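You operate a simulated robot arm through the tools that you are given. There is no shell and no other tool.

You run a simulated robot arm. Do the job below in one go: nothing can be reset, and whatever is moved stays where it is left.

JOB
Scrub the soap scum off the counter with the yellow sponge and soap.
Fine: one pump from the clear pump bottle, on the sponge; put the sponge back. What is to be rubbed or washed off counts as gone when no trace of it is left.

It is judged by the outcome, as a careful person would: the job done as asked, and still so three seconds after it is handed in. It fails if anything else is knocked over, pushed out of place, dropped, spilled or broken.

ROBOT AND FRAMES
A 7-joint arm with a two-finger parallel gripper, fixed in place. Base frame: the origin is at the foot of the arm, x ahead of it, y to its left, z up. Readings come in mm, rad, newtons and seconds.
Its first joint turns from -2.897 to 2.897 rad. Payload 4.4 kg.
Tool frame: the origin (TCP) lies between the finger pads and is the grasp point; the fingertips stand 23 mm ahead of it; z points along the fingers, y is the line along which they close. The gripper opens to 94 mm. The fingers are 38 mm wide and 10 mm thick; the gripper's body (54 by 96 mm) begins 39 mm behind the TCP.
Orientation is told as [roll, pitch, yaw] about the base's x, y, z axes, in that order, counted from this pose: with the fingers straight down and closing along the base's y, the tool's x points along the base's -x, its y along +y and its z along -z.

CONTROLS
- The arm moves only by the tool jog_arm. Its argument "motion" is a list of rows, each a list of 6 numbers: the shift along the tool's x, y, z in mm, then the turn, a rotation vector about the tool's x, y, z in rad. In form: [[dx, dy, dz, ax, ay, az], ...]. A call has 1 to 20 rows; each row is the pose to reach, as a shift and turn from the pose commanded when the call began, along the tool's axes at that moment. "hand" is the finger opening in mm, from 0 to 94, set as the call begins (left out, the last holds). A row lasts 0.2 s, in which the tool goes at most 50 mm and 0.15 rad; a call with a longer step from one row to the next is refused whole, and so is a gripper value outside its range. Where a pose cannot be reached the arm comes as near as it can. A force on the tool above 40 N (or 10 N above the force at the start of the call, whichever is more), or a blocked arm, ends the call early, and 0.2 s more pass. The fingers move at their own pace (about 72 mm/s each) and stop on an object; they squeeze with about 42 N. The grip force told is the motor's: it shows also when the fingers shut on nothing. Time passes only in rows, and 0.2 s behind the last, so rows that repeat a pose let the fingers close. The reply holds the time, the measured pose of the TCP, the force on the tool along the base axes, the opening and the grip force, in the units named above and with some noise, with the torque about the TCP (base axes, N m) and any sound that the robot's microphone picked up.
- Cameras (640 x 400 px; columns grow to the right, rows downward): "scene" is fixed at [48.9, 500.5, 1492.9]; the picture's right is [-0.17, -0.99, 0.00], its down [-0.39, 0.07, -0.92] and it looks along [0.90, -0.16, -0.40] (base axes); focal length 368 px, centre (320, 200). "wrist" rides on the gripper at [86, 16, -74] in the tool frame; the picture's right is [-0.18, 0.98, 0.00], its down [-0.58, -0.11, -0.81] and it looks along [-0.79, -0.15, 0.59] (tool axes); focal length 243 px, centre (320, 200). There is no depth. A picture from a camera that has moved, and an enlarged one, comes with that camera's place and axes in the base frame and with its lens.
- capture(camera): a new picture of that camera. It takes no simulated time.
- enlarge(camera, box): a new picture of the part [left, top, right, bottom] of that camera's present view, enlarged. It takes no simulated time.
- job_done(): hands the job in; it is judged then, once.

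Nothing tells you positions but the pictures and the camera data. Unless the task says otherwise, let go and move clear before handing in.

The tools are called after "Request:" by a JSON object that holds its "fn" and its "kwargs". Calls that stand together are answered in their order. jog_arm: Moves the arm, as the interface text tells. Its arguments: {"type":"object","properties":{"motion":{"type":"array"},"hand":{"type":"number"}},"required":["motion"]} The other tools are called the same way: capture (camera) takes a picture; enlarge (camera, box) takes an enlarged picture of a part of a camera's view; job_done () hands the job in.

At the start:

```text
time_s: 0.0
tcp_pos: [800.9, 86.5, 1152.4]
tool_rot: [-0.001, 0.001, -0.001]
wrist_force: [0.6, 0.3, 0.3]
wrist_torque: [-0.04, -0.01, 0.01]
opening: 94.0
grasp_force: 0.1
```

scene: 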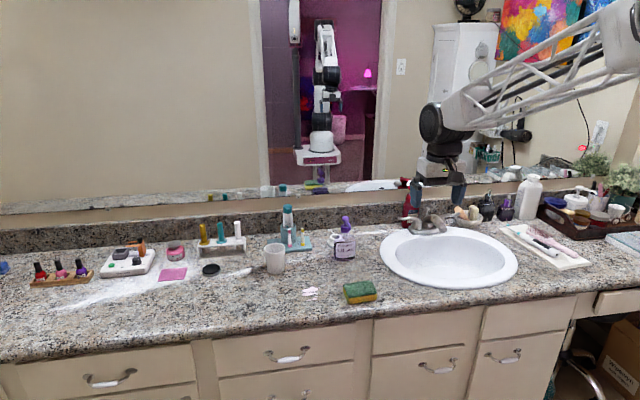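
wrist: 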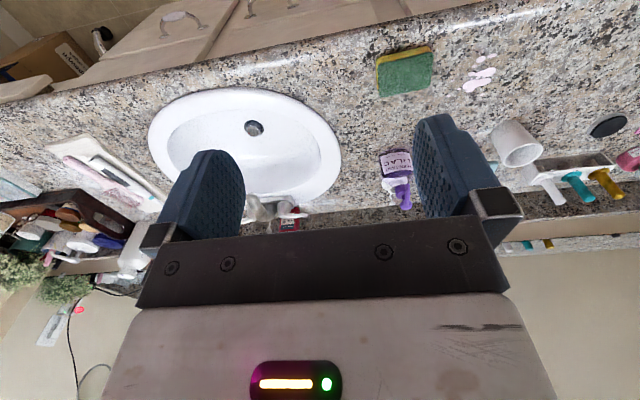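

I see a bathroom counter with a yellow/green sponge, a pinkish-white smear beside it (probably the soap scum), a purple pump bottle, and other items. I'll look closer before moving anything.

Request:
{"fn": "enlarge", "kwargs": {"camera": "scene", "box": [240, 180, 420, 320]}}

Request:
{"fn": "enlarge", "kwargs": {"camera": "scene", "box": [0, 200, 260, 340]}}

Request:
{"fn": "enlarge", "kwargs": {"camera": "scene", "box": [400, 150, 640, 300]}}

Request:
{"fn": "enlarge", "kwargs": {"camera": "wrist", "box": [340, 20, 640, 240]}}

```text
2.86 times, centred on (330, 250) of scene
camera zoom: at [48.9, 500.5, 1492.9], right [-0.17, -0.99, 0.0], down [-0.39, 0.07, -0.92], along [0.9, -0.16, -0.4], focal length 1050 px, centre (291, 57)
```

zoom: 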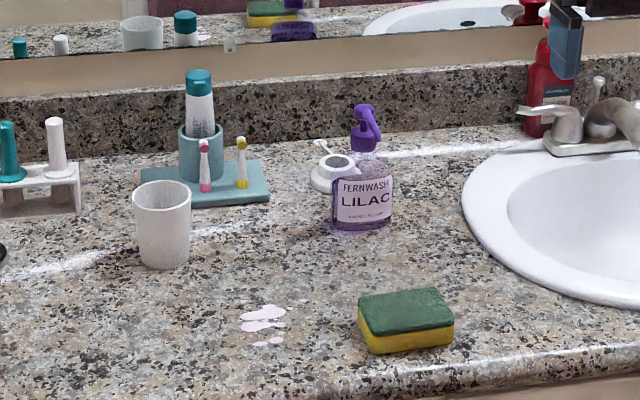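

```text
2.46 times, centred on (130, 270) of scene
camera zoom: at [48.9, 500.5, 1492.9], right [-0.17, -0.99, 0.0], down [-0.39, 0.07, -0.92], along [0.9, -0.16, -0.4], focal length 905 px, centre (788, 28)
```

zoom: 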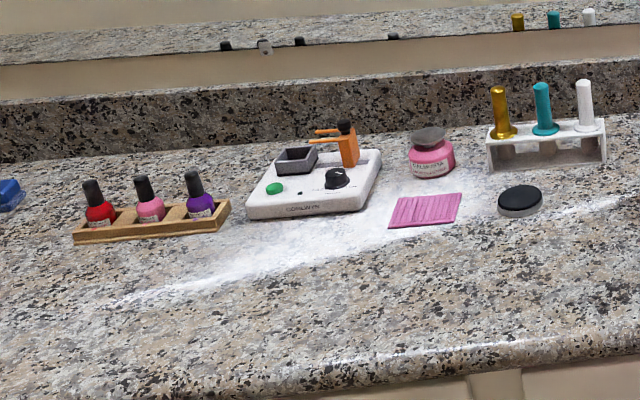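

```text
2.67 times, centred on (520, 225) of scene
camera zoom: at [48.9, 500.5, 1492.9], right [-0.17, -0.99, 0.0], down [-0.39, 0.07, -0.92], along [0.9, -0.16, -0.4], focal length 980 px, centre (-213, 133)
```

zoom: 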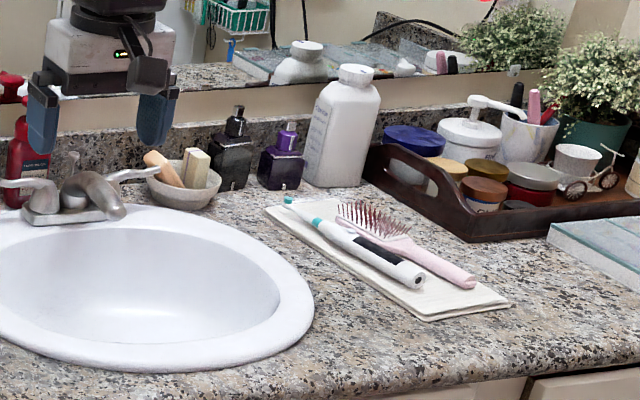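

```text
1.82 times, centred on (490, 130) of wrist
camera zoom: at [714.2, 103.0, 1226.7], right [0.18, 0.98, 0.0], down [0.58, -0.11, 0.81], along [0.79, -0.15, -0.59], focal length 441 px, centre (11, 327)
```

zoom: 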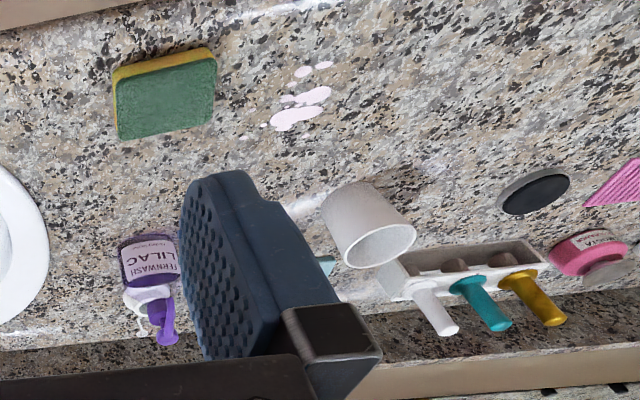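

The scum is the pinkish-white patch left of the sponge (around x≈950, y≈310), and the clear Fernwash pump bottle sits further back (x≈1190, y≈205). I'll bring the wrist camera lower and over toward the sponge for a better measurement.

Request:
{"fn": "jog_arm", "kwargs": {"motion": [[0, 30, 30, 0, 0, 0], [0, 60, 60, 0, 0, 0], [0, 90, 95, 0, 0, 0], [0, 115, 125, 0, 0, 0], [0, 130, 150, 0, 0, 0], [0, 130, 150, 0, 0, 0]]}}

Request:
{"fn": "capture", "kwargs": {"camera": "wrist"}}

Request:
{"fn": "capture", "kwargs": {"camera": "scene"}}

```text
time_s: 1.4
tcp_pos: [801.3, 217.8, 1001.0]
tool_rot: [0.0, 0.0, -0.001]
wrist_force: [0.1, -0.2, -0.4]
wrist_torque: [-0.01, -0.01, 0.01]
opening: 94.0
grasp_force: 0.0
```

```text
taken
camera wrist: at [713.7, 233.7, 1076.4], right [0.18, 0.98, 0.0], down [0.58, -0.11, 0.81], along [0.79, -0.15, -0.59], focal length 243 px, centre (320, 200)
```

wrist: 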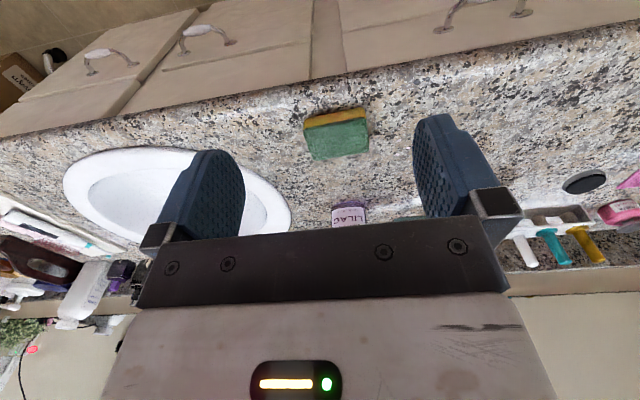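

```text
taken
```

scene: 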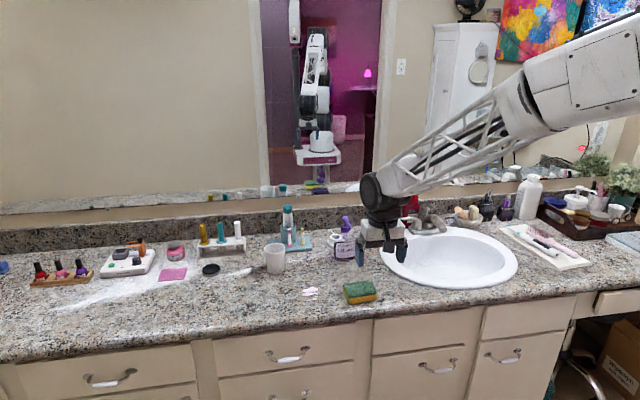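

The sponge top sits near (965, 215, 768) and the bottle appears around x≈1185, beyond straight-down reach. I'll test the forward reach at a safe height, above everything, before deciding how to tilt the tool.

Request:
{"fn": "jog_arm", "kwargs": {"motion": [[-40, 0, 0, 0, 0, 0], [-80, 0, 0, 0, 0, 0], [-120, 0, 0, 0, 0, 0], [-160, 0, 0, 0, 0, 0], [-200, 0, 0, 0, 0, 0], [-240, 0, 0, 0, 0, 0], [-240, 0, 0, 0, 0, 0]]}}

Request:
{"fn": "capture", "kwargs": {"camera": "wrist"}}

Request:
{"fn": "capture", "kwargs": {"camera": "scene"}}

```text
time_s: 3.0
tcp_pos: [1041.9, 216.4, 1001.6]
tool_rot: [0.001, -0.001, -0.002]
wrist_force: [-0.5, 0.3, -0.5]
wrist_torque: [-0.02, -0.04, 0.0]
opening: 94.1
grasp_force: 0.0
```

```text
taken
camera wrist: at [954.2, 232.5, 1076.6], right [0.18, 0.98, 0.0], down [0.58, -0.11, 0.81], along [0.79, -0.15, -0.59], focal length 243 px, centre (320, 200)
```

wrist: 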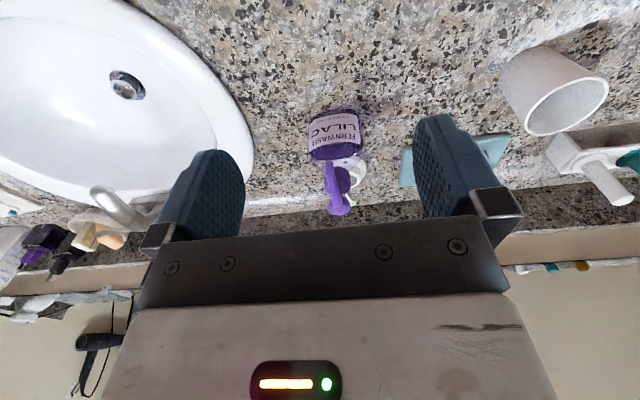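

```text
taken
```

scene: 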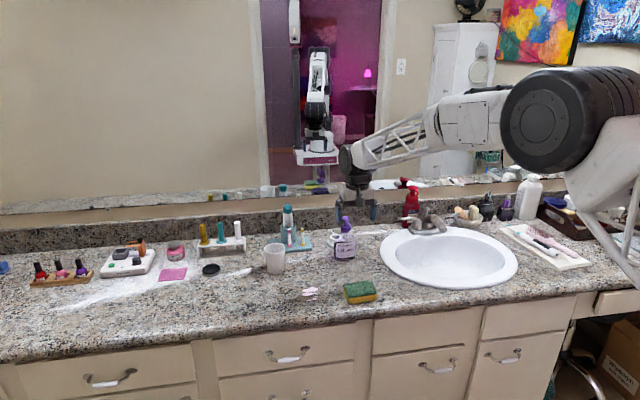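

It reached x=1042 without trouble, so reach is better than I feared. Let me look closely at the bottle from here.

Request:
{"fn": "enlarge", "kwargs": {"camera": "wrist", "box": [250, 80, 430, 230]}}

Request:
{"fn": "enlarge", "kwargs": {"camera": "scene", "box": [280, 190, 400, 320]}}

```text
2.67 times, centred on (340, 155) of wrist
camera zoom: at [954.2, 232.5, 1076.6], right [0.18, 0.98, 0.0], down [0.58, -0.11, 0.81], along [0.79, -0.15, -0.59], focal length 647 px, centre (267, 320)
```

zoom: 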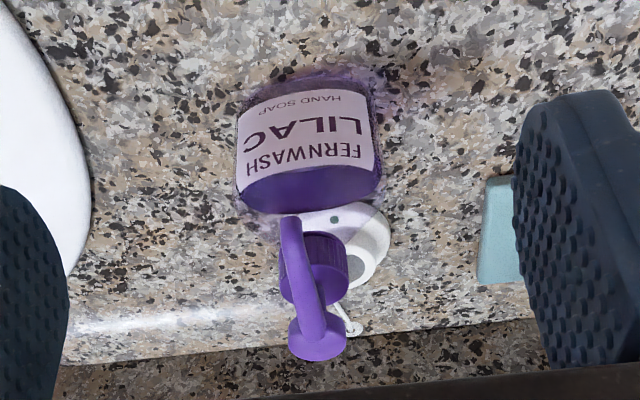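

```text
3.08 times, centred on (340, 255) of scene
camera zoom: at [48.9, 500.5, 1492.9], right [-0.17, -0.99, 0.0], down [-0.39, 0.07, -0.92], along [0.9, -0.16, -0.4], focal length 1131 px, centre (258, 31)
```

zoom: 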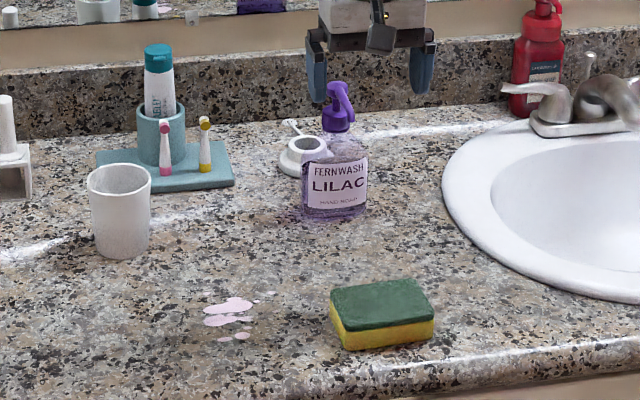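

The pump head top is at about (1193, 211, 913), and its nozzle points back toward the robot with the tip near (1133, 209, 895). Since the sponge is about 100×66×28 mm, I'll yaw 90° to grip it across its short side near its left end, and check that view next.

Request:
{"fn": "jog_arm", "kwargs": {"motion": [[7, 2, 9, 0, 0, 0.1428], [14, 4, 18, 0, 0, 0.2856], [21, 6, 27, 0, 0, 0.4284], [28, 8, 36, 0, 0, 0.5712], [35, 10, 45, 0, 0, 0.714], [42, 13, 54, 0, 0, 0.8568], [49, 15, 63, 0, 0, 0.9996], [56, 18, 72, 0, 0, 1.1424], [62, 20, 81, 0, 0, 1.2852], [68, 22, 91, 0, 0, 1.428], [74, 24, 101, 0, 0, 1.5708], [74, 24, 101, 0, 0, 1.5708]], "hand": 94}}

Request:
{"fn": "capture", "kwargs": {"camera": "wrist"}}

Request:
{"fn": "capture", "kwargs": {"camera": "scene"}}

```text
time_s: 5.6
tcp_pos: [967.0, 241.3, 901.1]
tool_rot: [-0.001, 0.0, -1.572]
wrist_force: [-0.4, 0.4, 0.4]
wrist_torque: [-0.03, -0.05, 0.0]
opening: 94.1
grasp_force: 0.0
```

```text
taken
camera wrist: at [983.1, 327.7, 975.7], right [0.98, -0.19, 0.0], down [-0.11, -0.58, 0.81], along [-0.15, -0.79, -0.59], focal length 243 px, centre (320, 200)
```

wrist: 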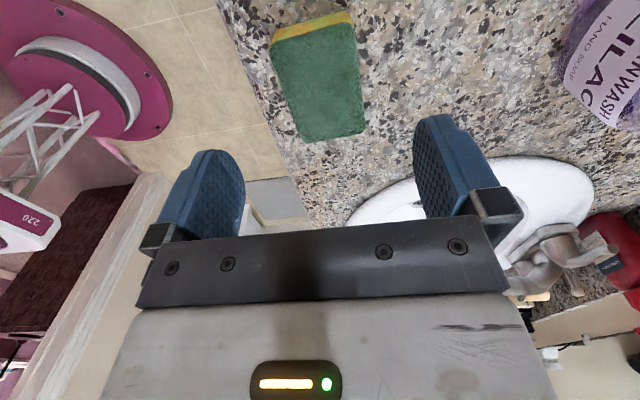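

```text
taken
```

scene: 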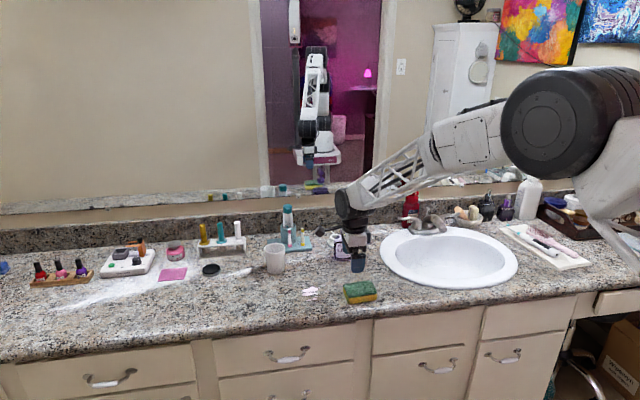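

This view shows the sponge clearly along its long axis. I'll enlarge to measure its corners precisely.

Request:
{"fn": "enlarge", "kwargs": {"camera": "wrist", "box": [240, 0, 400, 160]}}

Request:
{"fn": "enlarge", "kwargs": {"camera": "scene", "box": [290, 260, 400, 320]}}

```text
2.50 times, centred on (320, 80) of wrist
camera zoom: at [983.1, 327.7, 975.7], right [0.98, -0.19, 0.0], down [-0.11, -0.58, 0.81], along [-0.15, -0.79, -0.59], focal length 606 px, centre (320, 500)
```

zoom: 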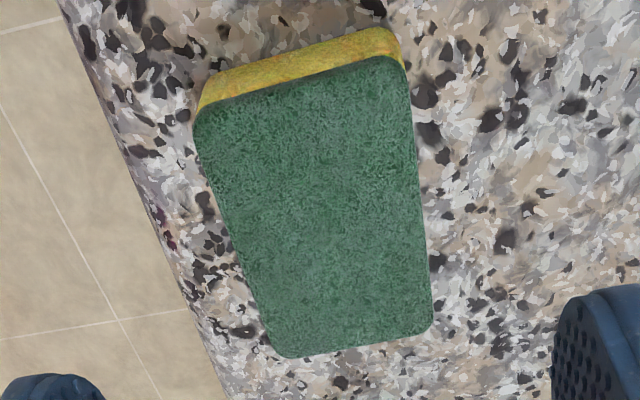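

```text
5.82 times, centred on (345, 290) of scene
camera zoom: at [48.9, 500.5, 1492.9], right [-0.17, -0.99, 0.0], down [-0.39, 0.07, -0.92], along [0.9, -0.16, -0.4], focal length 2139 px, centre (174, -324)
```

zoom: 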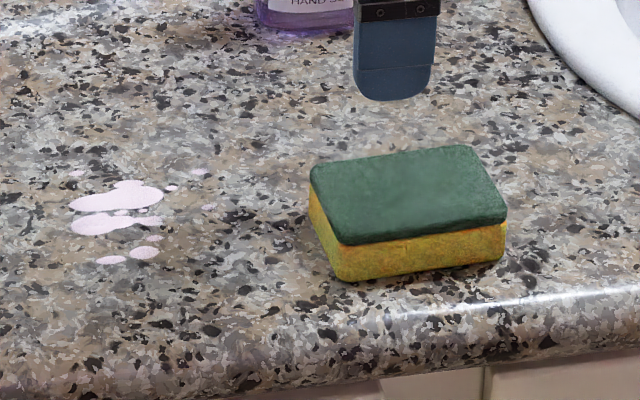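

Combining views, the sponge top is at about z≈776, center about (963, 214), size roughly 66×97 mm, aligned with the axes. I'll descend partway over its left end and check alignment.

Request:
{"fn": "jog_arm", "kwargs": {"motion": [[0, -1, 30, 0, 0, 0], [-1, -2, 60, 0, 0, 0], [-1, -3, 85, 0, 0, 0], [-1, -3, 95, 0, 0, 0], [-1, -3, 95, 0, 0, 0]], "hand": 88}}

Request:
{"fn": "capture", "kwargs": {"camera": "wrist"}}

Request:
{"fn": "enlarge", "kwargs": {"camera": "scene", "box": [290, 230, 430, 320]}}

```text
time_s: 6.8
tcp_pos: [963.5, 240.1, 806.9]
tool_rot: [0.0, -0.001, -1.573]
wrist_force: [0.2, -0.3, -0.7]
wrist_torque: [0.04, 0.01, -0.02]
opening: 87.9
grasp_force: 0.1
```

```text
taken
camera wrist: at [980.1, 326.3, 881.1], right [0.98, -0.18, 0.0], down [-0.11, -0.58, 0.81], along [-0.15, -0.79, -0.59], focal length 243 px, centre (320, 200)
```

wrist: 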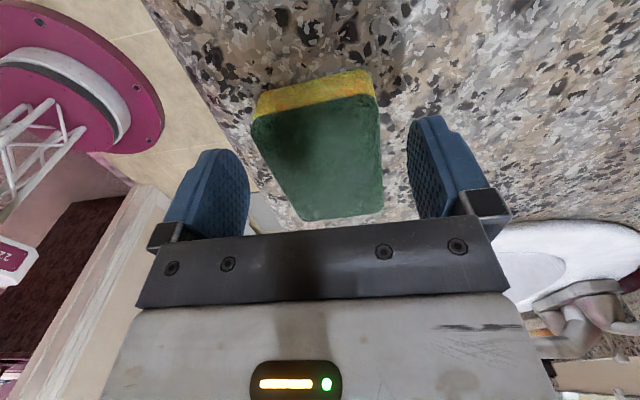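

```text
4.44 times, centred on (360, 275) of scene
camera zoom: at [48.9, 500.5, 1492.9], right [-0.17, -0.99, 0.0], down [-0.39, 0.07, -0.92], along [0.9, -0.16, -0.4], focal length 1634 px, centre (142, -133)
```

zoom: 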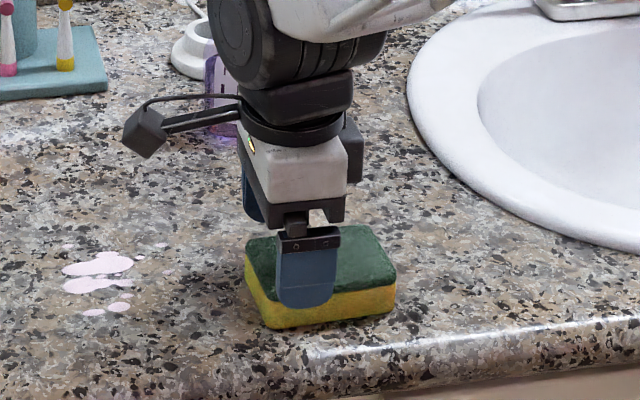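

The camera and fingers line up well; the sponge top is at about z≈781, so the counter is probably near 750. I'll lower gently in small steps to find the counter by touch.

Request:
{"fn": "jog_arm", "kwargs": {"motion": [[0, 1, 8, 0, 0, 0], [0, 1, 16, 0, 0, 0], [0, 1, 24, 0, 0, 0], [0, 1, 24, 0, 0, 0]]}}

Request:
{"fn": "enlarge", "kwargs": {"camera": "scene", "box": [290, 230, 430, 320]}}

```text
time_s: 7.8
tcp_pos: [966.0, 239.6, 782.0]
tool_rot: [0.001, 0.0, -1.571]
wrist_force: [0.8, 0.0, 0.2]
wrist_torque: [-0.01, 0.02, 0.0]
opening: 87.9
grasp_force: 0.1
```

```text
4.44 times, centred on (360, 275) of scene
camera zoom: at [48.9, 500.5, 1492.9], right [-0.17, -0.99, 0.0], down [-0.39, 0.07, -0.92], along [0.9, -0.16, -0.4], focal length 1634 px, centre (142, -133)
```

zoom: 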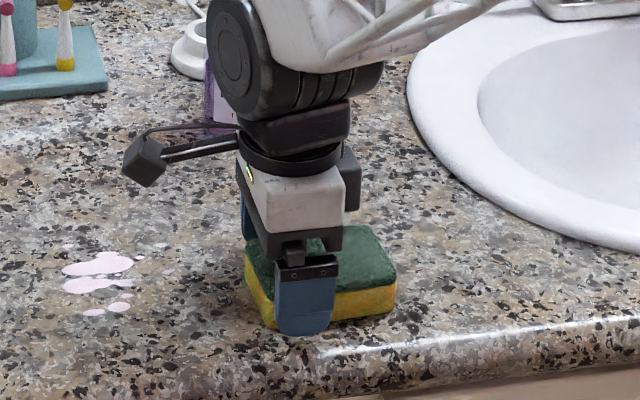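

Fingers now straddle the sponge with tips around z≈759, no contact yet. I'll step down a few millimetres at a time.

Request:
{"fn": "jog_arm", "kwargs": {"motion": [[0, 0, 1, 0, 0, 0], [0, 0, 2, 0, 0, 0], [0, 0, 3, 0, 0, 0], [0, 0, 3, 0, 0, 0]]}}

```text
time_s: 8.8
tcp_pos: [965.4, 240.0, 778.3]
tool_rot: [0.001, 0.001, -1.572]
wrist_force: [-0.5, -0.1, 0.7]
wrist_torque: [0.0, 0.02, 0.0]
opening: 88.1
grasp_force: 0.0
```

Request:
{"fn": "jog_arm", "kwargs": {"motion": [[0, 0, 1, 0, 0, 0], [0, 0, 2, 0, 0, 0], [0, 0, 3, 0, 0, 0], [0, 0, 3, 0, 0, 0]]}}

Request:
{"fn": "enlarge", "kwargs": {"camera": "scene", "box": [325, 260, 385, 310]}}

```text
time_s: 9.8
tcp_pos: [965.6, 239.7, 775.0]
tool_rot: [0.0, -0.001, -1.569]
wrist_force: [-0.8, 0.1, 0.6]
wrist_torque: [0.01, -0.01, 0.03]
opening: 87.9
grasp_force: 0.1
```

```text
8.00 times, centred on (355, 285) of scene
camera zoom: at [48.9, 500.5, 1492.9], right [-0.17, -0.99, 0.0], down [-0.39, 0.07, -0.92], along [0.9, -0.16, -0.4], focal length 2941 px, centre (40, -480)
```

zoom: 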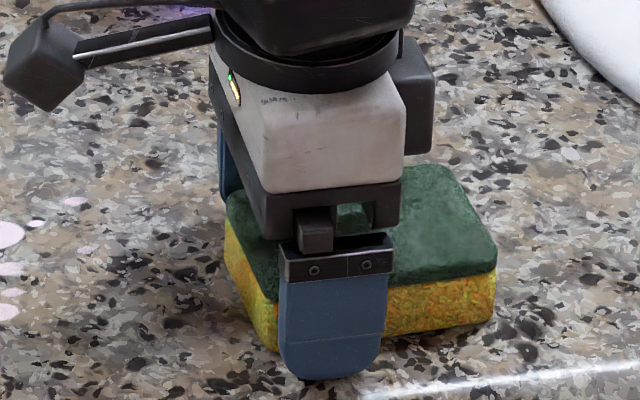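

Request:
{"fn": "jog_arm", "kwargs": {"motion": [[0, 0, 1, 0, 0, 0], [0, 0, 2, 0, 0, 0], [0, 0, 3, 0, 0, 0], [0, 0, 3, 0, 0, 0]]}}

```text
time_s: 10.8
tcp_pos: [965.2, 240.3, 773.6]
tool_rot: [-0.001, 0.001, -1.57]
wrist_force: [-0.3, -0.5, 3.7]
wrist_torque: [-0.02, 0.19, 0.03]
opening: 88.2
grasp_force: 0.7
```

Contact registered at TCP z≈773.6, so the counter surface is at z≈750.5. I'll raise about 7 mm and close on the sponge.

Request:
{"fn": "jog_arm", "kwargs": {"motion": [[0, 0, -4, 0, 0, 0], [0, 0, -8, 0, 0, 0], [0, 0, -8, 0, 0, 0]]}}

Request:
{"fn": "jog_arm", "kwargs": {"motion": [[0, 0, 0, 0, 0, 0], [0, 0, 0, 0, 0, 0], [0, 0, 0, 0, 0, 0], [0, 0, 0, 0, 0, 0]], "hand": 30}}

Request:
{"fn": "capture", "kwargs": {"camera": "wrist"}}

Request:
{"fn": "enlarge", "kwargs": {"camera": "scene", "box": [290, 230, 430, 320]}}

```text
time_s: 11.6
tcp_pos: [965.4, 239.8, 781.1]
tool_rot: [-0.001, -0.002, -1.572]
wrist_force: [-0.7, 0.2, -1.0]
wrist_torque: [-0.02, -0.02, 0.02]
opening: 88.2
grasp_force: 0.1
```

```text
time_s: 12.6
tcp_pos: [964.6, 239.9, 781.7]
tool_rot: [0.0, 0.001, -1.572]
wrist_force: [-0.2, -0.3, 1.5]
wrist_torque: [-0.01, -0.1, 0.04]
opening: 63.0
grasp_force: 41.8
```

```text
taken
camera wrist: at [981.0, 326.2, 856.3], right [0.98, -0.18, 0.0], down [-0.11, -0.58, 0.81], along [-0.15, -0.79, -0.59], focal length 243 px, centre (320, 200)
```

wrist: 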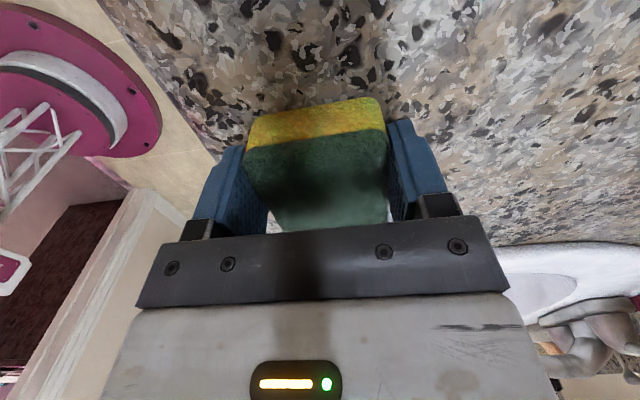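

```text
4.44 times, centred on (360, 275) of scene
camera zoom: at [48.9, 500.5, 1492.9], right [-0.17, -0.99, 0.0], down [-0.39, 0.07, -0.92], along [0.9, -0.16, -0.4], focal length 1634 px, centre (142, -133)
```

zoom: 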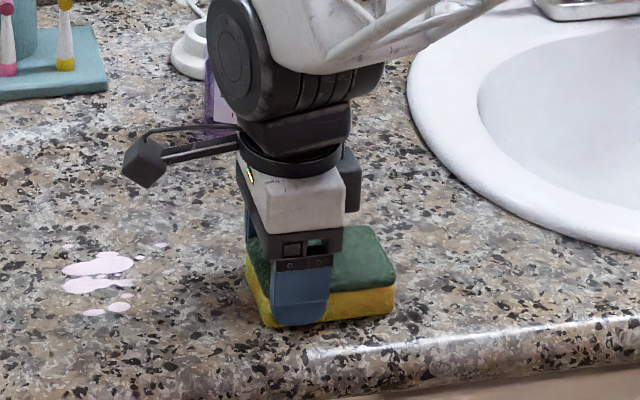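

The sponge is gripped (63 mm opening, 42 N). I'll lift it and yaw back so it points forward, staying well clear of the bottle.

Request:
{"fn": "jog_arm", "kwargs": {"motion": [[0, 0, -15, 0, 0, 0], [0, 0, -35, 0, 0, 0], [0, 0, -60, 0, 0, 0], [0, 0, -70, 0, 0, -0.14], [-3, 0, -70, 0, 0, -0.28], [-6, 0, -70, 0, 0, -0.42], [-9, 0, -70, 0, 0, -0.56], [-12, 0, -70, 0, 0, -0.7], [-15, 0, -70, 0, 0, -0.84], [-18, 0, -70, 0, 0, -0.98], [-21, 0, -70, 0, 0, -1.12], [-24, 0, -70, 0, 0, -1.26], [-27, 0, -70, 0, 0, -1.4], [-30, 0, -70, 0, 0, -1.5708], [-30, 0, -70, 0, 0, -1.5708]]}}

Request:
{"fn": "capture", "kwargs": {"camera": "wrist"}}

Request:
{"fn": "enlarge", "kwargs": {"camera": "scene", "box": [260, 180, 440, 320]}}

```text
refused: row 14 steps farther than a row can; nothing moved
```

```text
taken
camera wrist: at [981.0, 326.2, 856.3], right [0.98, -0.18, 0.0], down [-0.11, -0.58, 0.81], along [-0.15, -0.79, -0.59], focal length 243 px, centre (320, 200)
```

wrist: 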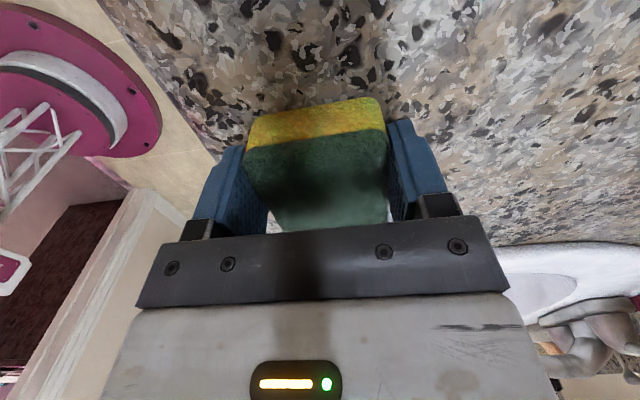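

```text
2.86 times, centred on (350, 250) of scene
camera zoom: at [48.9, 500.5, 1492.9], right [-0.17, -0.99, 0.0], down [-0.39, 0.07, -0.92], along [0.9, -0.16, -0.4], focal length 1050 px, centre (234, 57)
```

zoom: 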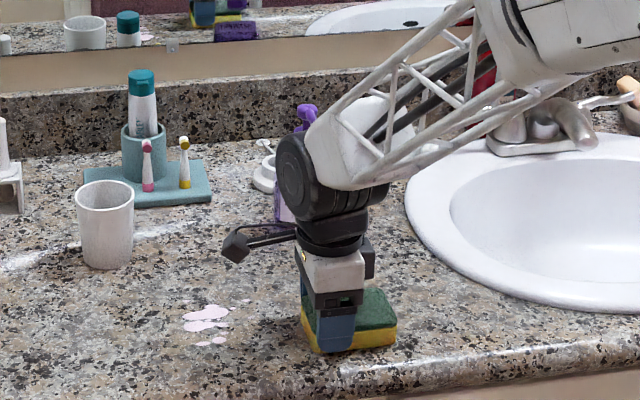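

That call was refused only because one turn step was a hair too large; I'll redo it with even steps.

Request:
{"fn": "jog_arm", "kwargs": {"motion": [[0, 0, -15, 0, 0, 0], [0, 0, -35, 0, 0, 0], [0, 0, -60, 0, 0, 0], [0, 0, -70, 0, 0, -0.13], [-3, 0, -70, 0, 0, -0.27], [-6, 0, -70, 0, 0, -0.41], [-9, 0, -70, 0, 0, -0.55], [-12, 0, -70, 0, 0, -0.69], [-15, 0, -70, 0, 0, -0.83], [-18, 0, -70, 0, 0, -0.97], [-21, 0, -70, 0, 0, -1.11], [-24, 0, -70, 0, 0, -1.25], [-27, 0, -70, 0, 0, -1.39], [-30, 0, -70, 0, 0, -1.5], [-30, 0, -70, 0, 0, -1.5708], [-30, 0, -70, 0, 0, -1.5708]]}}

Request:
{"fn": "capture", "kwargs": {"camera": "wrist"}}

Request:
{"fn": "enlarge", "kwargs": {"camera": "scene", "box": [260, 180, 440, 320]}}

```text
time_s: 16.0
tcp_pos: [964.9, 210.6, 850.0]
tool_rot: [0.0, 0.0, 0.003]
wrist_force: [0.3, -0.3, 0.0]
wrist_torque: [0.04, 0.0, 0.01]
opening: 63.4
grasp_force: 42.1
```

```text
taken
camera wrist: at [878.4, 225.7, 925.9], right [0.18, 0.98, 0.0], down [0.58, -0.11, 0.81], along [0.79, -0.15, -0.59], focal length 243 px, centre (320, 200)
```

wrist: 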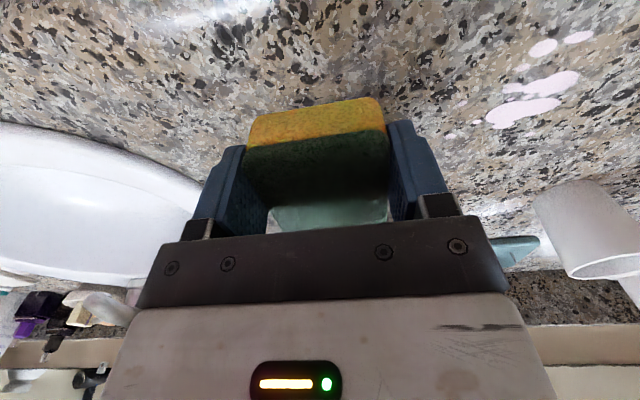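

```text
2.86 times, centred on (350, 250) of scene
camera zoom: at [48.9, 500.5, 1492.9], right [-0.17, -0.99, 0.0], down [-0.39, 0.07, -0.92], along [0.9, -0.16, -0.4], focal length 1050 px, centre (234, 57)
```

zoom: 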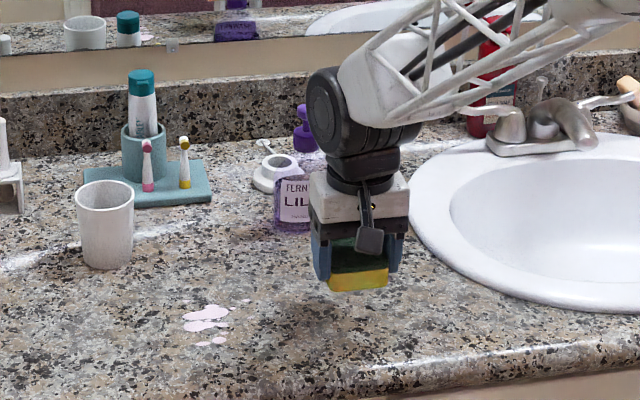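

The sponge hangs securely and points forward. I'll set it down temporarily in front of the bottle so I can inspect the pump with an empty gripper.

Request:
{"fn": "jog_arm", "kwargs": {"motion": [[-20, 0, 15, 0, 0, 0], [-40, 0, 35, 0, 0, 0], [-40, 0, 55, 0, 0, 0], [-40, 0, 63, 0, 0, 0], [-40, 0, 67, 0, 0, 0], [-40, 0, 67, 0, 0, 0]]}}

```text
time_s: 17.4
tcp_pos: [1006.1, 209.1, 783.6]
tool_rot: [0.0, -0.001, 0.0]
wrist_force: [0.3, -0.4, -0.9]
wrist_torque: [0.01, 0.03, 0.01]
opening: 63.4
grasp_force: 42.5
```

Request:
{"fn": "jog_arm", "kwargs": {"motion": [[0, 0, 1, 0, 0, 0], [0, 0, 2, 0, 0, 0], [0, 0, 3, 0, 0, 0], [0, 0, 3, 0, 0, 0]]}}

```text
time_s: 18.4
tcp_pos: [1005.0, 209.5, 781.6]
tool_rot: [0.0, -0.002, 0.0]
wrist_force: [-0.4, -0.8, 3.3]
wrist_torque: [0.03, -0.04, 0.0]
opening: 63.5
grasp_force: 41.7
```

The sponge touched down at TCP z≈781.6. I'll release, rise straight up, then move back for a free look at the bottle.

Request:
{"fn": "jog_arm", "kwargs": {"motion": [[0, 0, -1, 0, 0, 0], [0, 0, -1, 0, 0, 0], [0, 0, -1, 0, 0, 0], [0, 0, -30, 0, 0, 0], [0, 0, -70, 0, 0, 0], [0, 0, -110, 0, 0, 0], [0, 0, -150, 0, 0, 0], [0, 0, -190, 0, 0, 0], [0, 0, -220, 0, 0, 0], [0, 0, -220, 0, 0, 0]], "hand": 84}}

Request:
{"fn": "capture", "kwargs": {"camera": "wrist"}}

Request:
{"fn": "capture", "kwargs": {"camera": "scene"}}

Request:
{"fn": "enlarge", "kwargs": {"camera": "scene", "box": [310, 200, 380, 270]}}

```text
time_s: 20.6
tcp_pos: [1005.4, 210.3, 1001.2]
tool_rot: [0.0, -0.001, 0.0]
wrist_force: [0.4, 0.4, -0.3]
wrist_torque: [0.02, 0.03, 0.03]
opening: 84.1
grasp_force: 0.0
```

```text
taken
camera wrist: at [918.3, 226.0, 1075.6], right [0.18, 0.98, 0.0], down [0.58, -0.11, 0.81], along [0.79, -0.15, -0.59], focal length 243 px, centre (320, 200)
```

wrist: 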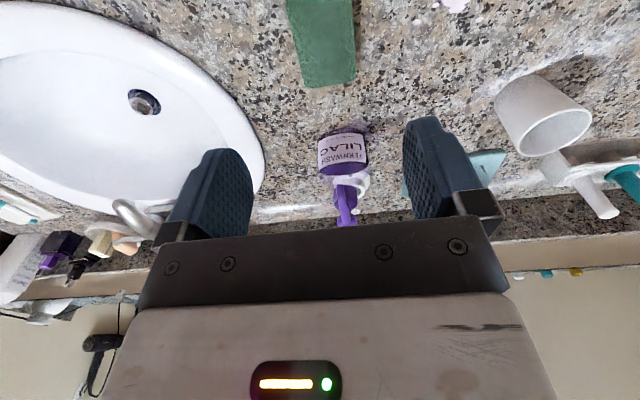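

```text
taken
```

scene: 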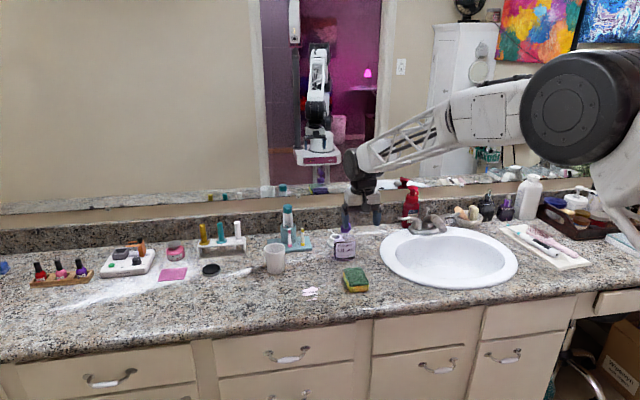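

```text
5.71 times, centred on (345, 235) of scene
camera zoom: at [48.9, 500.5, 1492.9], right [-0.17, -0.99, 0.0], down [-0.39, 0.07, -0.92], along [0.9, -0.16, -0.4], focal length 2101 px, centre (177, 0)
```

zoom: 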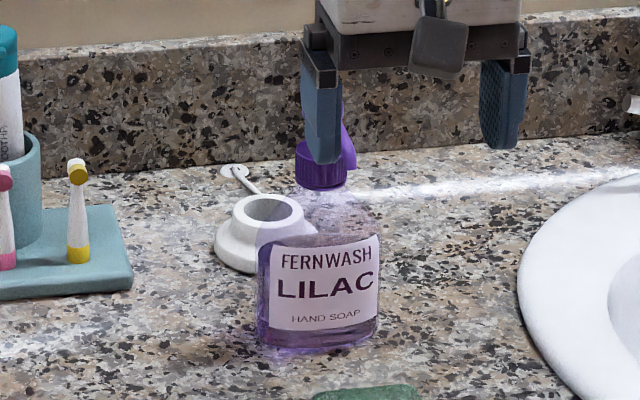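

The scene camera's view of the nozzle is blocked by a finger. I'll yaw the gripper the other way to view the pump in profile from its right side.

Request:
{"fn": "jog_arm", "kwargs": {"motion": [[-8, -8, 0, 0, 0, -0.13], [-16, -16, 0, 0, 0, -0.26], [-24, -24, 0, 0, 0, -0.39], [-32, -32, 0, 0, 0, -0.52], [-40, -40, 0, 0, 0, -0.65], [-48, -48, 0, 0, 0, -0.78], [-56, -56, 0, 0, 0, -0.91], [-64, -64, 0, 0, 0, -1.04], [-72, -72, 0, 0, 0, -1.17], [-80, -80, 0, 0, 0, -1.3], [-88, -88, 0, 0, 0, -1.43], [-95, -94, 0, 0, 0, -1.5708], [-95, -94, 0, 0, 0, -1.5708]]}}

Request:
{"fn": "capture", "kwargs": {"camera": "wrist"}}

Request:
{"fn": "enlarge", "kwargs": {"camera": "scene", "box": [310, 200, 380, 270]}}

```text
time_s: 23.4
tcp_pos: [1100.3, 116.4, 1000.6]
tool_rot: [0.001, -0.001, 1.572]
wrist_force: [-0.6, 0.4, 0.2]
wrist_torque: [0.01, 0.0, -0.03]
opening: 84.0
grasp_force: 0.0
```

```text
taken
camera wrist: at [1083.6, 29.4, 1075.6], right [-0.98, 0.18, 0.0], down [0.11, 0.58, 0.81], along [0.15, 0.79, -0.59], focal length 243 px, centre (320, 200)
```

wrist: 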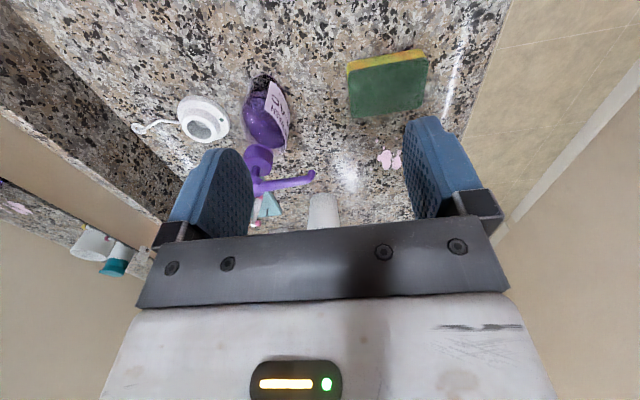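

```text
5.71 times, centred on (345, 235) of scene
camera zoom: at [48.9, 500.5, 1492.9], right [-0.17, -0.99, 0.0], down [-0.39, 0.07, -0.92], along [0.9, -0.16, -0.4], focal length 2101 px, centre (177, 0)
```

zoom: 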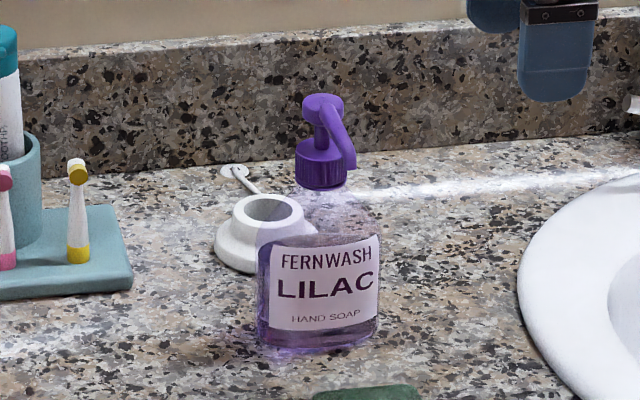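

Now the pump is in clear profile. Let me enlarge for measurement.

Request:
{"fn": "enlarge", "kwargs": {"camera": "wrist", "box": [220, 60, 340, 210]}}

Request:
{"fn": "enlarge", "kwargs": {"camera": "scene", "box": [325, 205, 365, 235]}}

```text
2.67 times, centred on (280, 135) of wrist
camera zoom: at [1083.6, 29.4, 1075.6], right [-0.98, 0.18, 0.0], down [0.11, 0.58, 0.81], along [0.15, 0.79, -0.59], focal length 647 px, centre (427, 373)
```

zoom: 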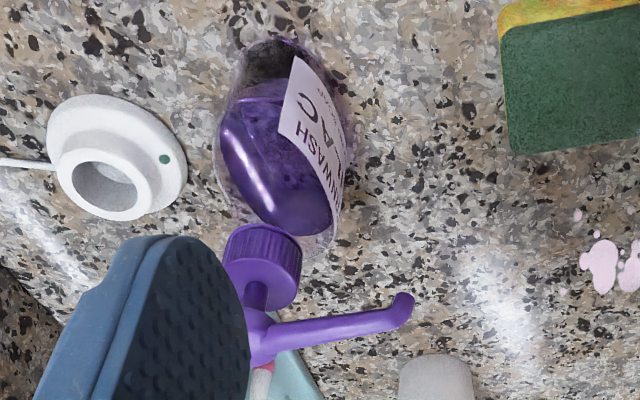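

```text
13.33 times, centred on (345, 220) of scene
camera zoom: at [48.9, 500.5, 1492.9], right [-0.17, -0.99, 0.0], down [-0.39, 0.07, -0.92], along [0.9, -0.16, -0.4], focal length 4902 px, centre (-13, -67)
```

zoom: 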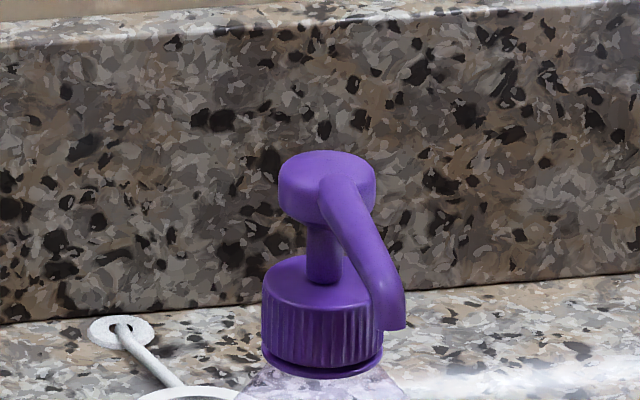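

The pump head top is at (1183.5, 210, 922) and the nozzle tip at (1126, 206, 905), pointing almost straight toward −x. Before placing the sponge I'll check that the arm can get above the pump head with a vertical, closed gripper at a safe height.

Request:
{"fn": "jog_arm", "kwargs": {"motion": [[-8, -7, -5, 0, 0, 0.13], [-16, -14, -10, 0, 0, 0.26], [-24, -21, -10, 0, 0, 0.39], [-32, -28, -10, 0, 0, 0.52], [-40, -35, -10, 0, 0, 0.65], [-48, -42, -10, 0, 0, 0.78], [-56, -49, -10, 0, 0, 0.91], [-64, -56, -10, 0, 0, 1.04], [-72, -63, -10, 0, 0, 1.17], [-80, -70, -10, 0, 0, 1.3], [-88, -77, -10, 0, 0, 1.43], [-94, -83, -10, 0, 0, 1.5708], [-94, -83, -10, 0, 0, 1.5708]]}}

Request:
{"fn": "capture", "kwargs": {"camera": "scene"}}

Request:
{"fn": "capture", "kwargs": {"camera": "wrist"}}

```text
time_s: 26.2
tcp_pos: [1184.4, 211.3, 1010.6]
tool_rot: [-0.001, 0.001, -0.002]
wrist_force: [0.5, 0.3, 0.0]
wrist_torque: [0.02, -0.01, 0.0]
opening: 84.1
grasp_force: 0.0
```

```text
taken
```

scene: 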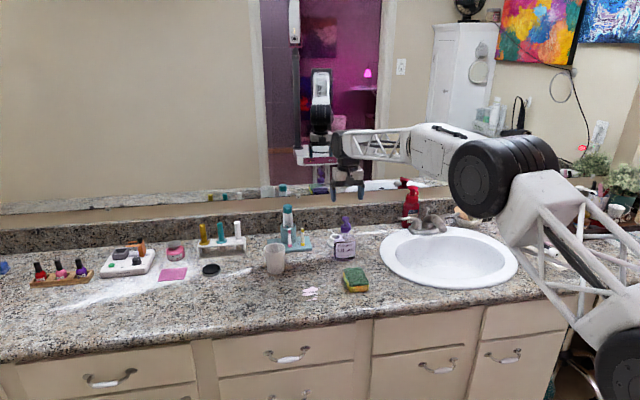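

```text
taken
camera wrist: at [1096.6, 226.5, 1085.8], right [0.19, 0.98, 0.0], down [0.58, -0.11, 0.81], along [0.79, -0.15, -0.59], focal length 243 px, centre (320, 200)
```

wrist: 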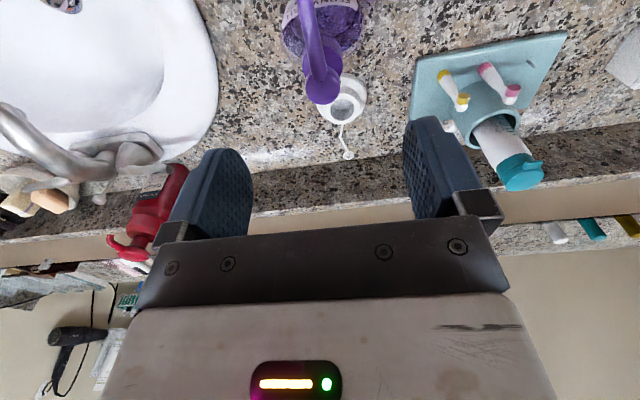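

The arm reaches right above the pump head with a vertical tool, and the wrist view confirms the head center at about (1184.5, 211). Now I'll go back to the sponge and regrip it at its near end with a slight forward lean so the hand stays clear of the nozzle.

Request:
{"fn": "jog_arm", "kwargs": {"motion": [[48, 0, 0, 0, 0, 0], [96, 0, 0, 0, 0, 0], [144, 0, 0, 0, -0.05, 0], [190, -1, 0, 0, -0.15, 0], [190, -1, 40, 0, -0.25, 0], [190, -1, 80, 0, -0.25, 0], [190, -1, 120, 0, -0.25, 0], [190, -1, 160, 0, -0.25, 0], [190, -1, 190, 0, -0.25, 0], [190, -1, 190, 0, -0.25, 0]], "hand": 86}}

Request:
{"fn": "capture", "kwargs": {"camera": "wrist"}}

Request:
{"fn": "enlarge", "kwargs": {"camera": "scene", "box": [290, 210, 430, 310]}}

```text
time_s: 28.4
tcp_pos: [992.8, 207.7, 821.2]
tool_rot: [-0.002, -0.251, 0.001]
wrist_force: [0.6, 0.4, 0.5]
wrist_torque: [0.0, -0.06, 0.01]
opening: 86.2
grasp_force: 0.1
```

```text
taken
camera wrist: at [890.6, 225.1, 871.7], right [0.18, 0.98, 0.05], down [0.36, -0.11, 0.93], along [0.91, -0.15, -0.38], focal length 243 px, centre (320, 200)
```

wrist: 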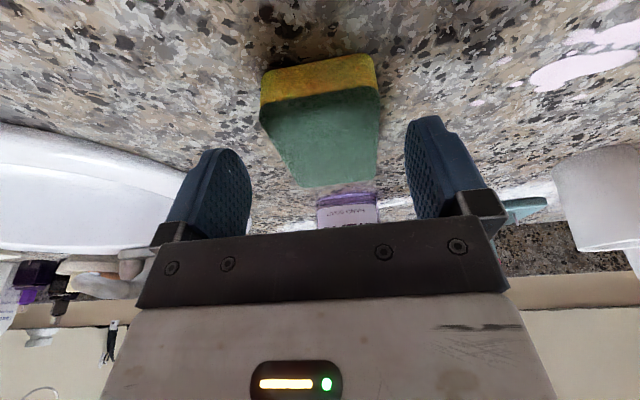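

```text
4.00 times, centred on (360, 260) of scene
camera zoom: at [48.9, 500.5, 1492.9], right [-0.17, -0.99, 0.0], down [-0.39, 0.07, -0.92], along [0.9, -0.16, -0.4], focal length 1470 px, centre (160, -40)
```

zoom: 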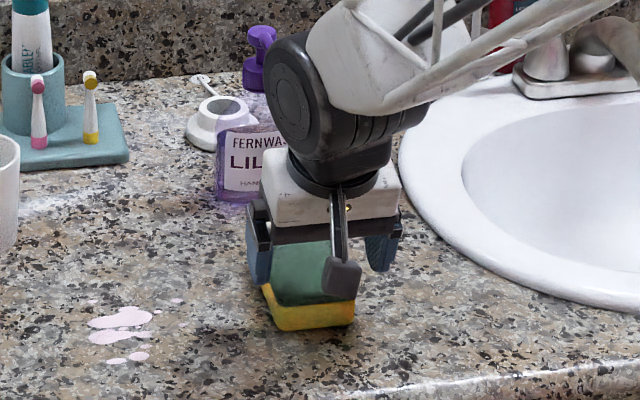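

The sponge is centred between the fingers. I'll lower along the vertical and grip the near end.

Request:
{"fn": "jog_arm", "kwargs": {"motion": [[2.5, 2, 9.7, 0, 0, 0], [5, 2, 19.4, 0, 0, 0], [7.4, 2, 29.1, 0, 0, 0], [8.9, 2, 34.9, 0, 0, 0], [8.9, 2, 34.9, 0, 0, 0]]}}

Request:
{"fn": "jog_arm", "kwargs": {"motion": [[0, 0, 0, 0, 0, 0], [0, 0, 0, 0, 0, 0], [0, 0, 0, 0, 0, 0], [0, 0, 0, 0, 0, 0]], "hand": 30}}

Request:
{"fn": "enlarge", "kwargs": {"camera": "scene", "box": [290, 210, 430, 310]}}

Request:
{"fn": "capture", "kwargs": {"camera": "wrist"}}

```text
time_s: 29.6
tcp_pos: [992.0, 211.4, 784.5]
tool_rot: [0.001, -0.249, 0.0]
wrist_force: [0.6, 0.5, 0.7]
wrist_torque: [-0.01, 0.0, 0.04]
opening: 85.9
grasp_force: 0.0
```

```text
time_s: 30.6
tcp_pos: [993.2, 211.8, 785.1]
tool_rot: [0.002, -0.25, 0.001]
wrist_force: [-0.2, 0.7, 0.6]
wrist_torque: [0.03, -0.01, -0.07]
opening: 63.2
grasp_force: 41.8
```

```text
4.00 times, centred on (360, 260) of scene
camera zoom: at [48.9, 500.5, 1492.9], right [-0.17, -0.99, 0.0], down [-0.39, 0.07, -0.92], along [0.9, -0.16, -0.4], focal length 1470 px, centre (160, -40)
```

zoom: 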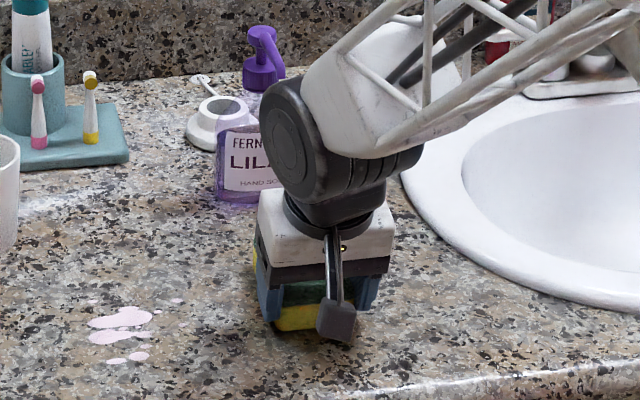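

```text
taken
camera wrist: at [890.6, 227.1, 835.8], right [0.18, 0.98, 0.05], down [0.36, -0.11, 0.93], along [0.91, -0.15, -0.38], focal length 243 px, centre (320, 200)
```

wrist: 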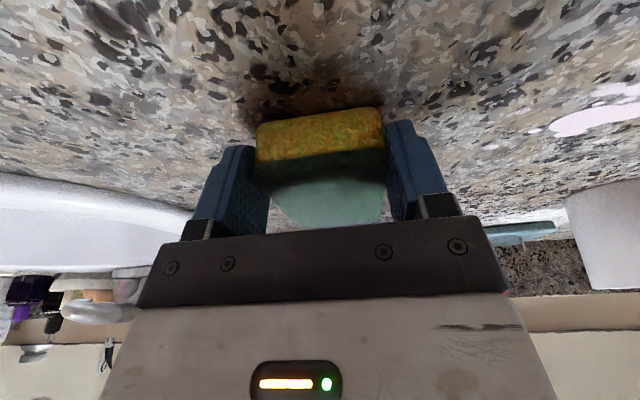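

Gripped again at the near end. Now I'll lift slightly, carry it 71 mm forward so its front part lies under the nozzle, and set it down (front edge about 15 mm short of the bottle).

Request:
{"fn": "jog_arm", "kwargs": {"motion": [[-1.5, 0, -5.8, 0, 0, 0], [-13, -1, -3, 0, 0, 0], [-24.7, -2, 0.1, 0, 0, 0], [-36, -3, 3, 0, 0, 0], [-48, -4, 6.1, 0, 0, 0], [-60, -4, 9, 0, 0, 0], [-70.3, -4, 11.7, 0, 0, 0], [-70.3, -4, 11.7, 0, 0, 0]]}}

Request:
{"fn": "enlarge", "kwargs": {"camera": "scene", "box": [290, 190, 430, 310]}}

Request:
{"fn": "capture", "kwargs": {"camera": "wrist"}}

```text
time_s: 32.4
tcp_pos: [1063.5, 206.8, 790.6]
tool_rot: [0.002, -0.251, 0.001]
wrist_force: [-0.3, -0.6, 0.5]
wrist_torque: [0.01, 0.01, -0.01]
opening: 63.3
grasp_force: 41.7
```

```text
3.33 times, centred on (360, 250) of scene
camera zoom: at [48.9, 500.5, 1492.9], right [-0.17, -0.99, 0.0], down [-0.39, 0.07, -0.92], along [0.9, -0.16, -0.4], focal length 1225 px, centre (187, 33)
```

zoom: 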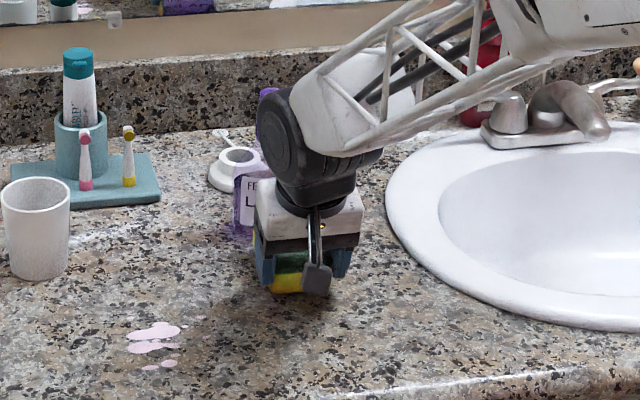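

```text
taken
camera wrist: at [961.3, 223.1, 842.3], right [0.18, 0.98, 0.05], down [0.36, -0.11, 0.93], along [0.91, -0.15, -0.38], focal length 243 px, centre (320, 200)
```

wrist: 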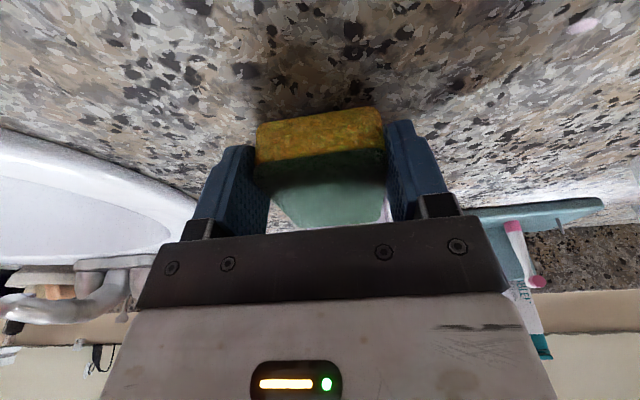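

No contact with the bottle. I'll lower the sponge the last few millimetres.

Request:
{"fn": "jog_arm", "kwargs": {"motion": [[0.5, 0, 1.9, 0, 0, 0], [1, 0, 3.9, 0, 0, 0], [1.5, 0, 5.8, 0, 0, 0], [1.5, 0, 5.8, 0, 0, 0]]}}

```text
time_s: 33.4
tcp_pos: [1063.7, 207.6, 785.0]
tool_rot: [0.0, -0.251, 0.0]
wrist_force: [-0.6, -0.6, 0.1]
wrist_torque: [-0.02, 0.01, -0.01]
opening: 63.1
grasp_force: 41.4
```

Request:
{"fn": "jog_arm", "kwargs": {"motion": [[0.2, 0, 0.6, 0, 0, 0], [0.3, 0, 1.2, 0, 0, 0], [0.3, 0, 1.2, 0, 0, 0]]}}

Request:
{"fn": "jog_arm", "kwargs": {"motion": [[0, 0, 0, 0, 0, 0], [0, 0, 0, 0, 0, 0], [0, 0, 0, 0, 0, 0]], "hand": 86}}

```text
time_s: 34.2
tcp_pos: [1065.0, 206.0, 784.6]
tool_rot: [-0.001, -0.252, -0.001]
wrist_force: [0.8, 0.3, 3.2]
wrist_torque: [-0.04, -0.05, 0.0]
opening: 63.3
grasp_force: 42.7
```

```text
time_s: 35.0
tcp_pos: [1064.4, 206.8, 783.2]
tool_rot: [0.0, -0.25, 0.0]
wrist_force: [-0.3, -0.3, -0.1]
wrist_torque: [-0.01, 0.0, 0.0]
opening: 86.0
grasp_force: 0.0
```

The sponge is down and released. I'll back out along the tool axis (up and away from the nozzle) and check the placement.

Request:
{"fn": "jog_arm", "kwargs": {"motion": [[0, 0, -20, 0, 0, 0], [0, 0, -50, 0, 0, 0], [0, 0, -90, 0, 0, 0], [0, 0, -135, 0, 0, 0], [0, 0, -180, 0, 0, 0], [0, 0, -220, 0, 0, 0], [0, 0, -250, 0, 0, 0], [0, 0, -250, 0, 0, 0]]}}

Request:
{"fn": "capture", "kwargs": {"camera": "wrist"}}

Request:
{"fn": "enlarge", "kwargs": {"camera": "scene", "box": [300, 200, 400, 300]}}

```text
time_s: 36.8
tcp_pos: [1002.1, 206.0, 1024.5]
tool_rot: [0.001, -0.25, 0.001]
wrist_force: [-0.4, -0.2, 0.1]
wrist_torque: [-0.01, 0.02, -0.01]
opening: 86.0
grasp_force: 0.0
```

```text
taken
camera wrist: at [899.6, 222.0, 1076.4], right [0.18, 0.98, 0.05], down [0.36, -0.11, 0.93], along [0.91, -0.15, -0.38], focal length 243 px, centre (320, 200)
```

wrist: 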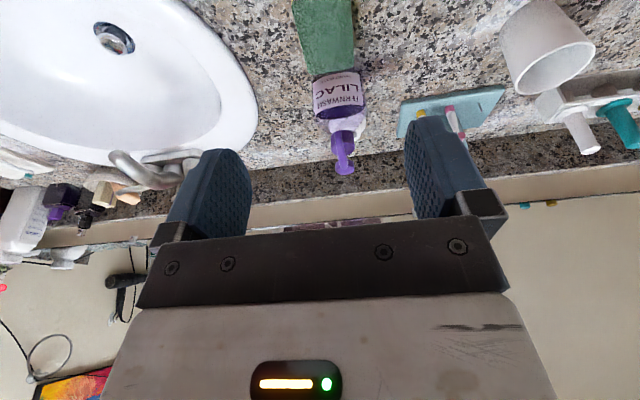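

```text
4.00 times, centred on (350, 250) of scene
camera zoom: at [48.9, 500.5, 1492.9], right [-0.17, -0.99, 0.0], down [-0.39, 0.07, -0.92], along [0.9, -0.16, -0.4], focal length 1470 px, centre (200, 0)
```

zoom: 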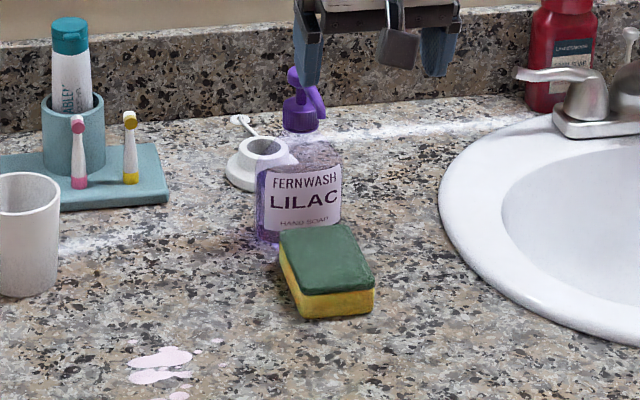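

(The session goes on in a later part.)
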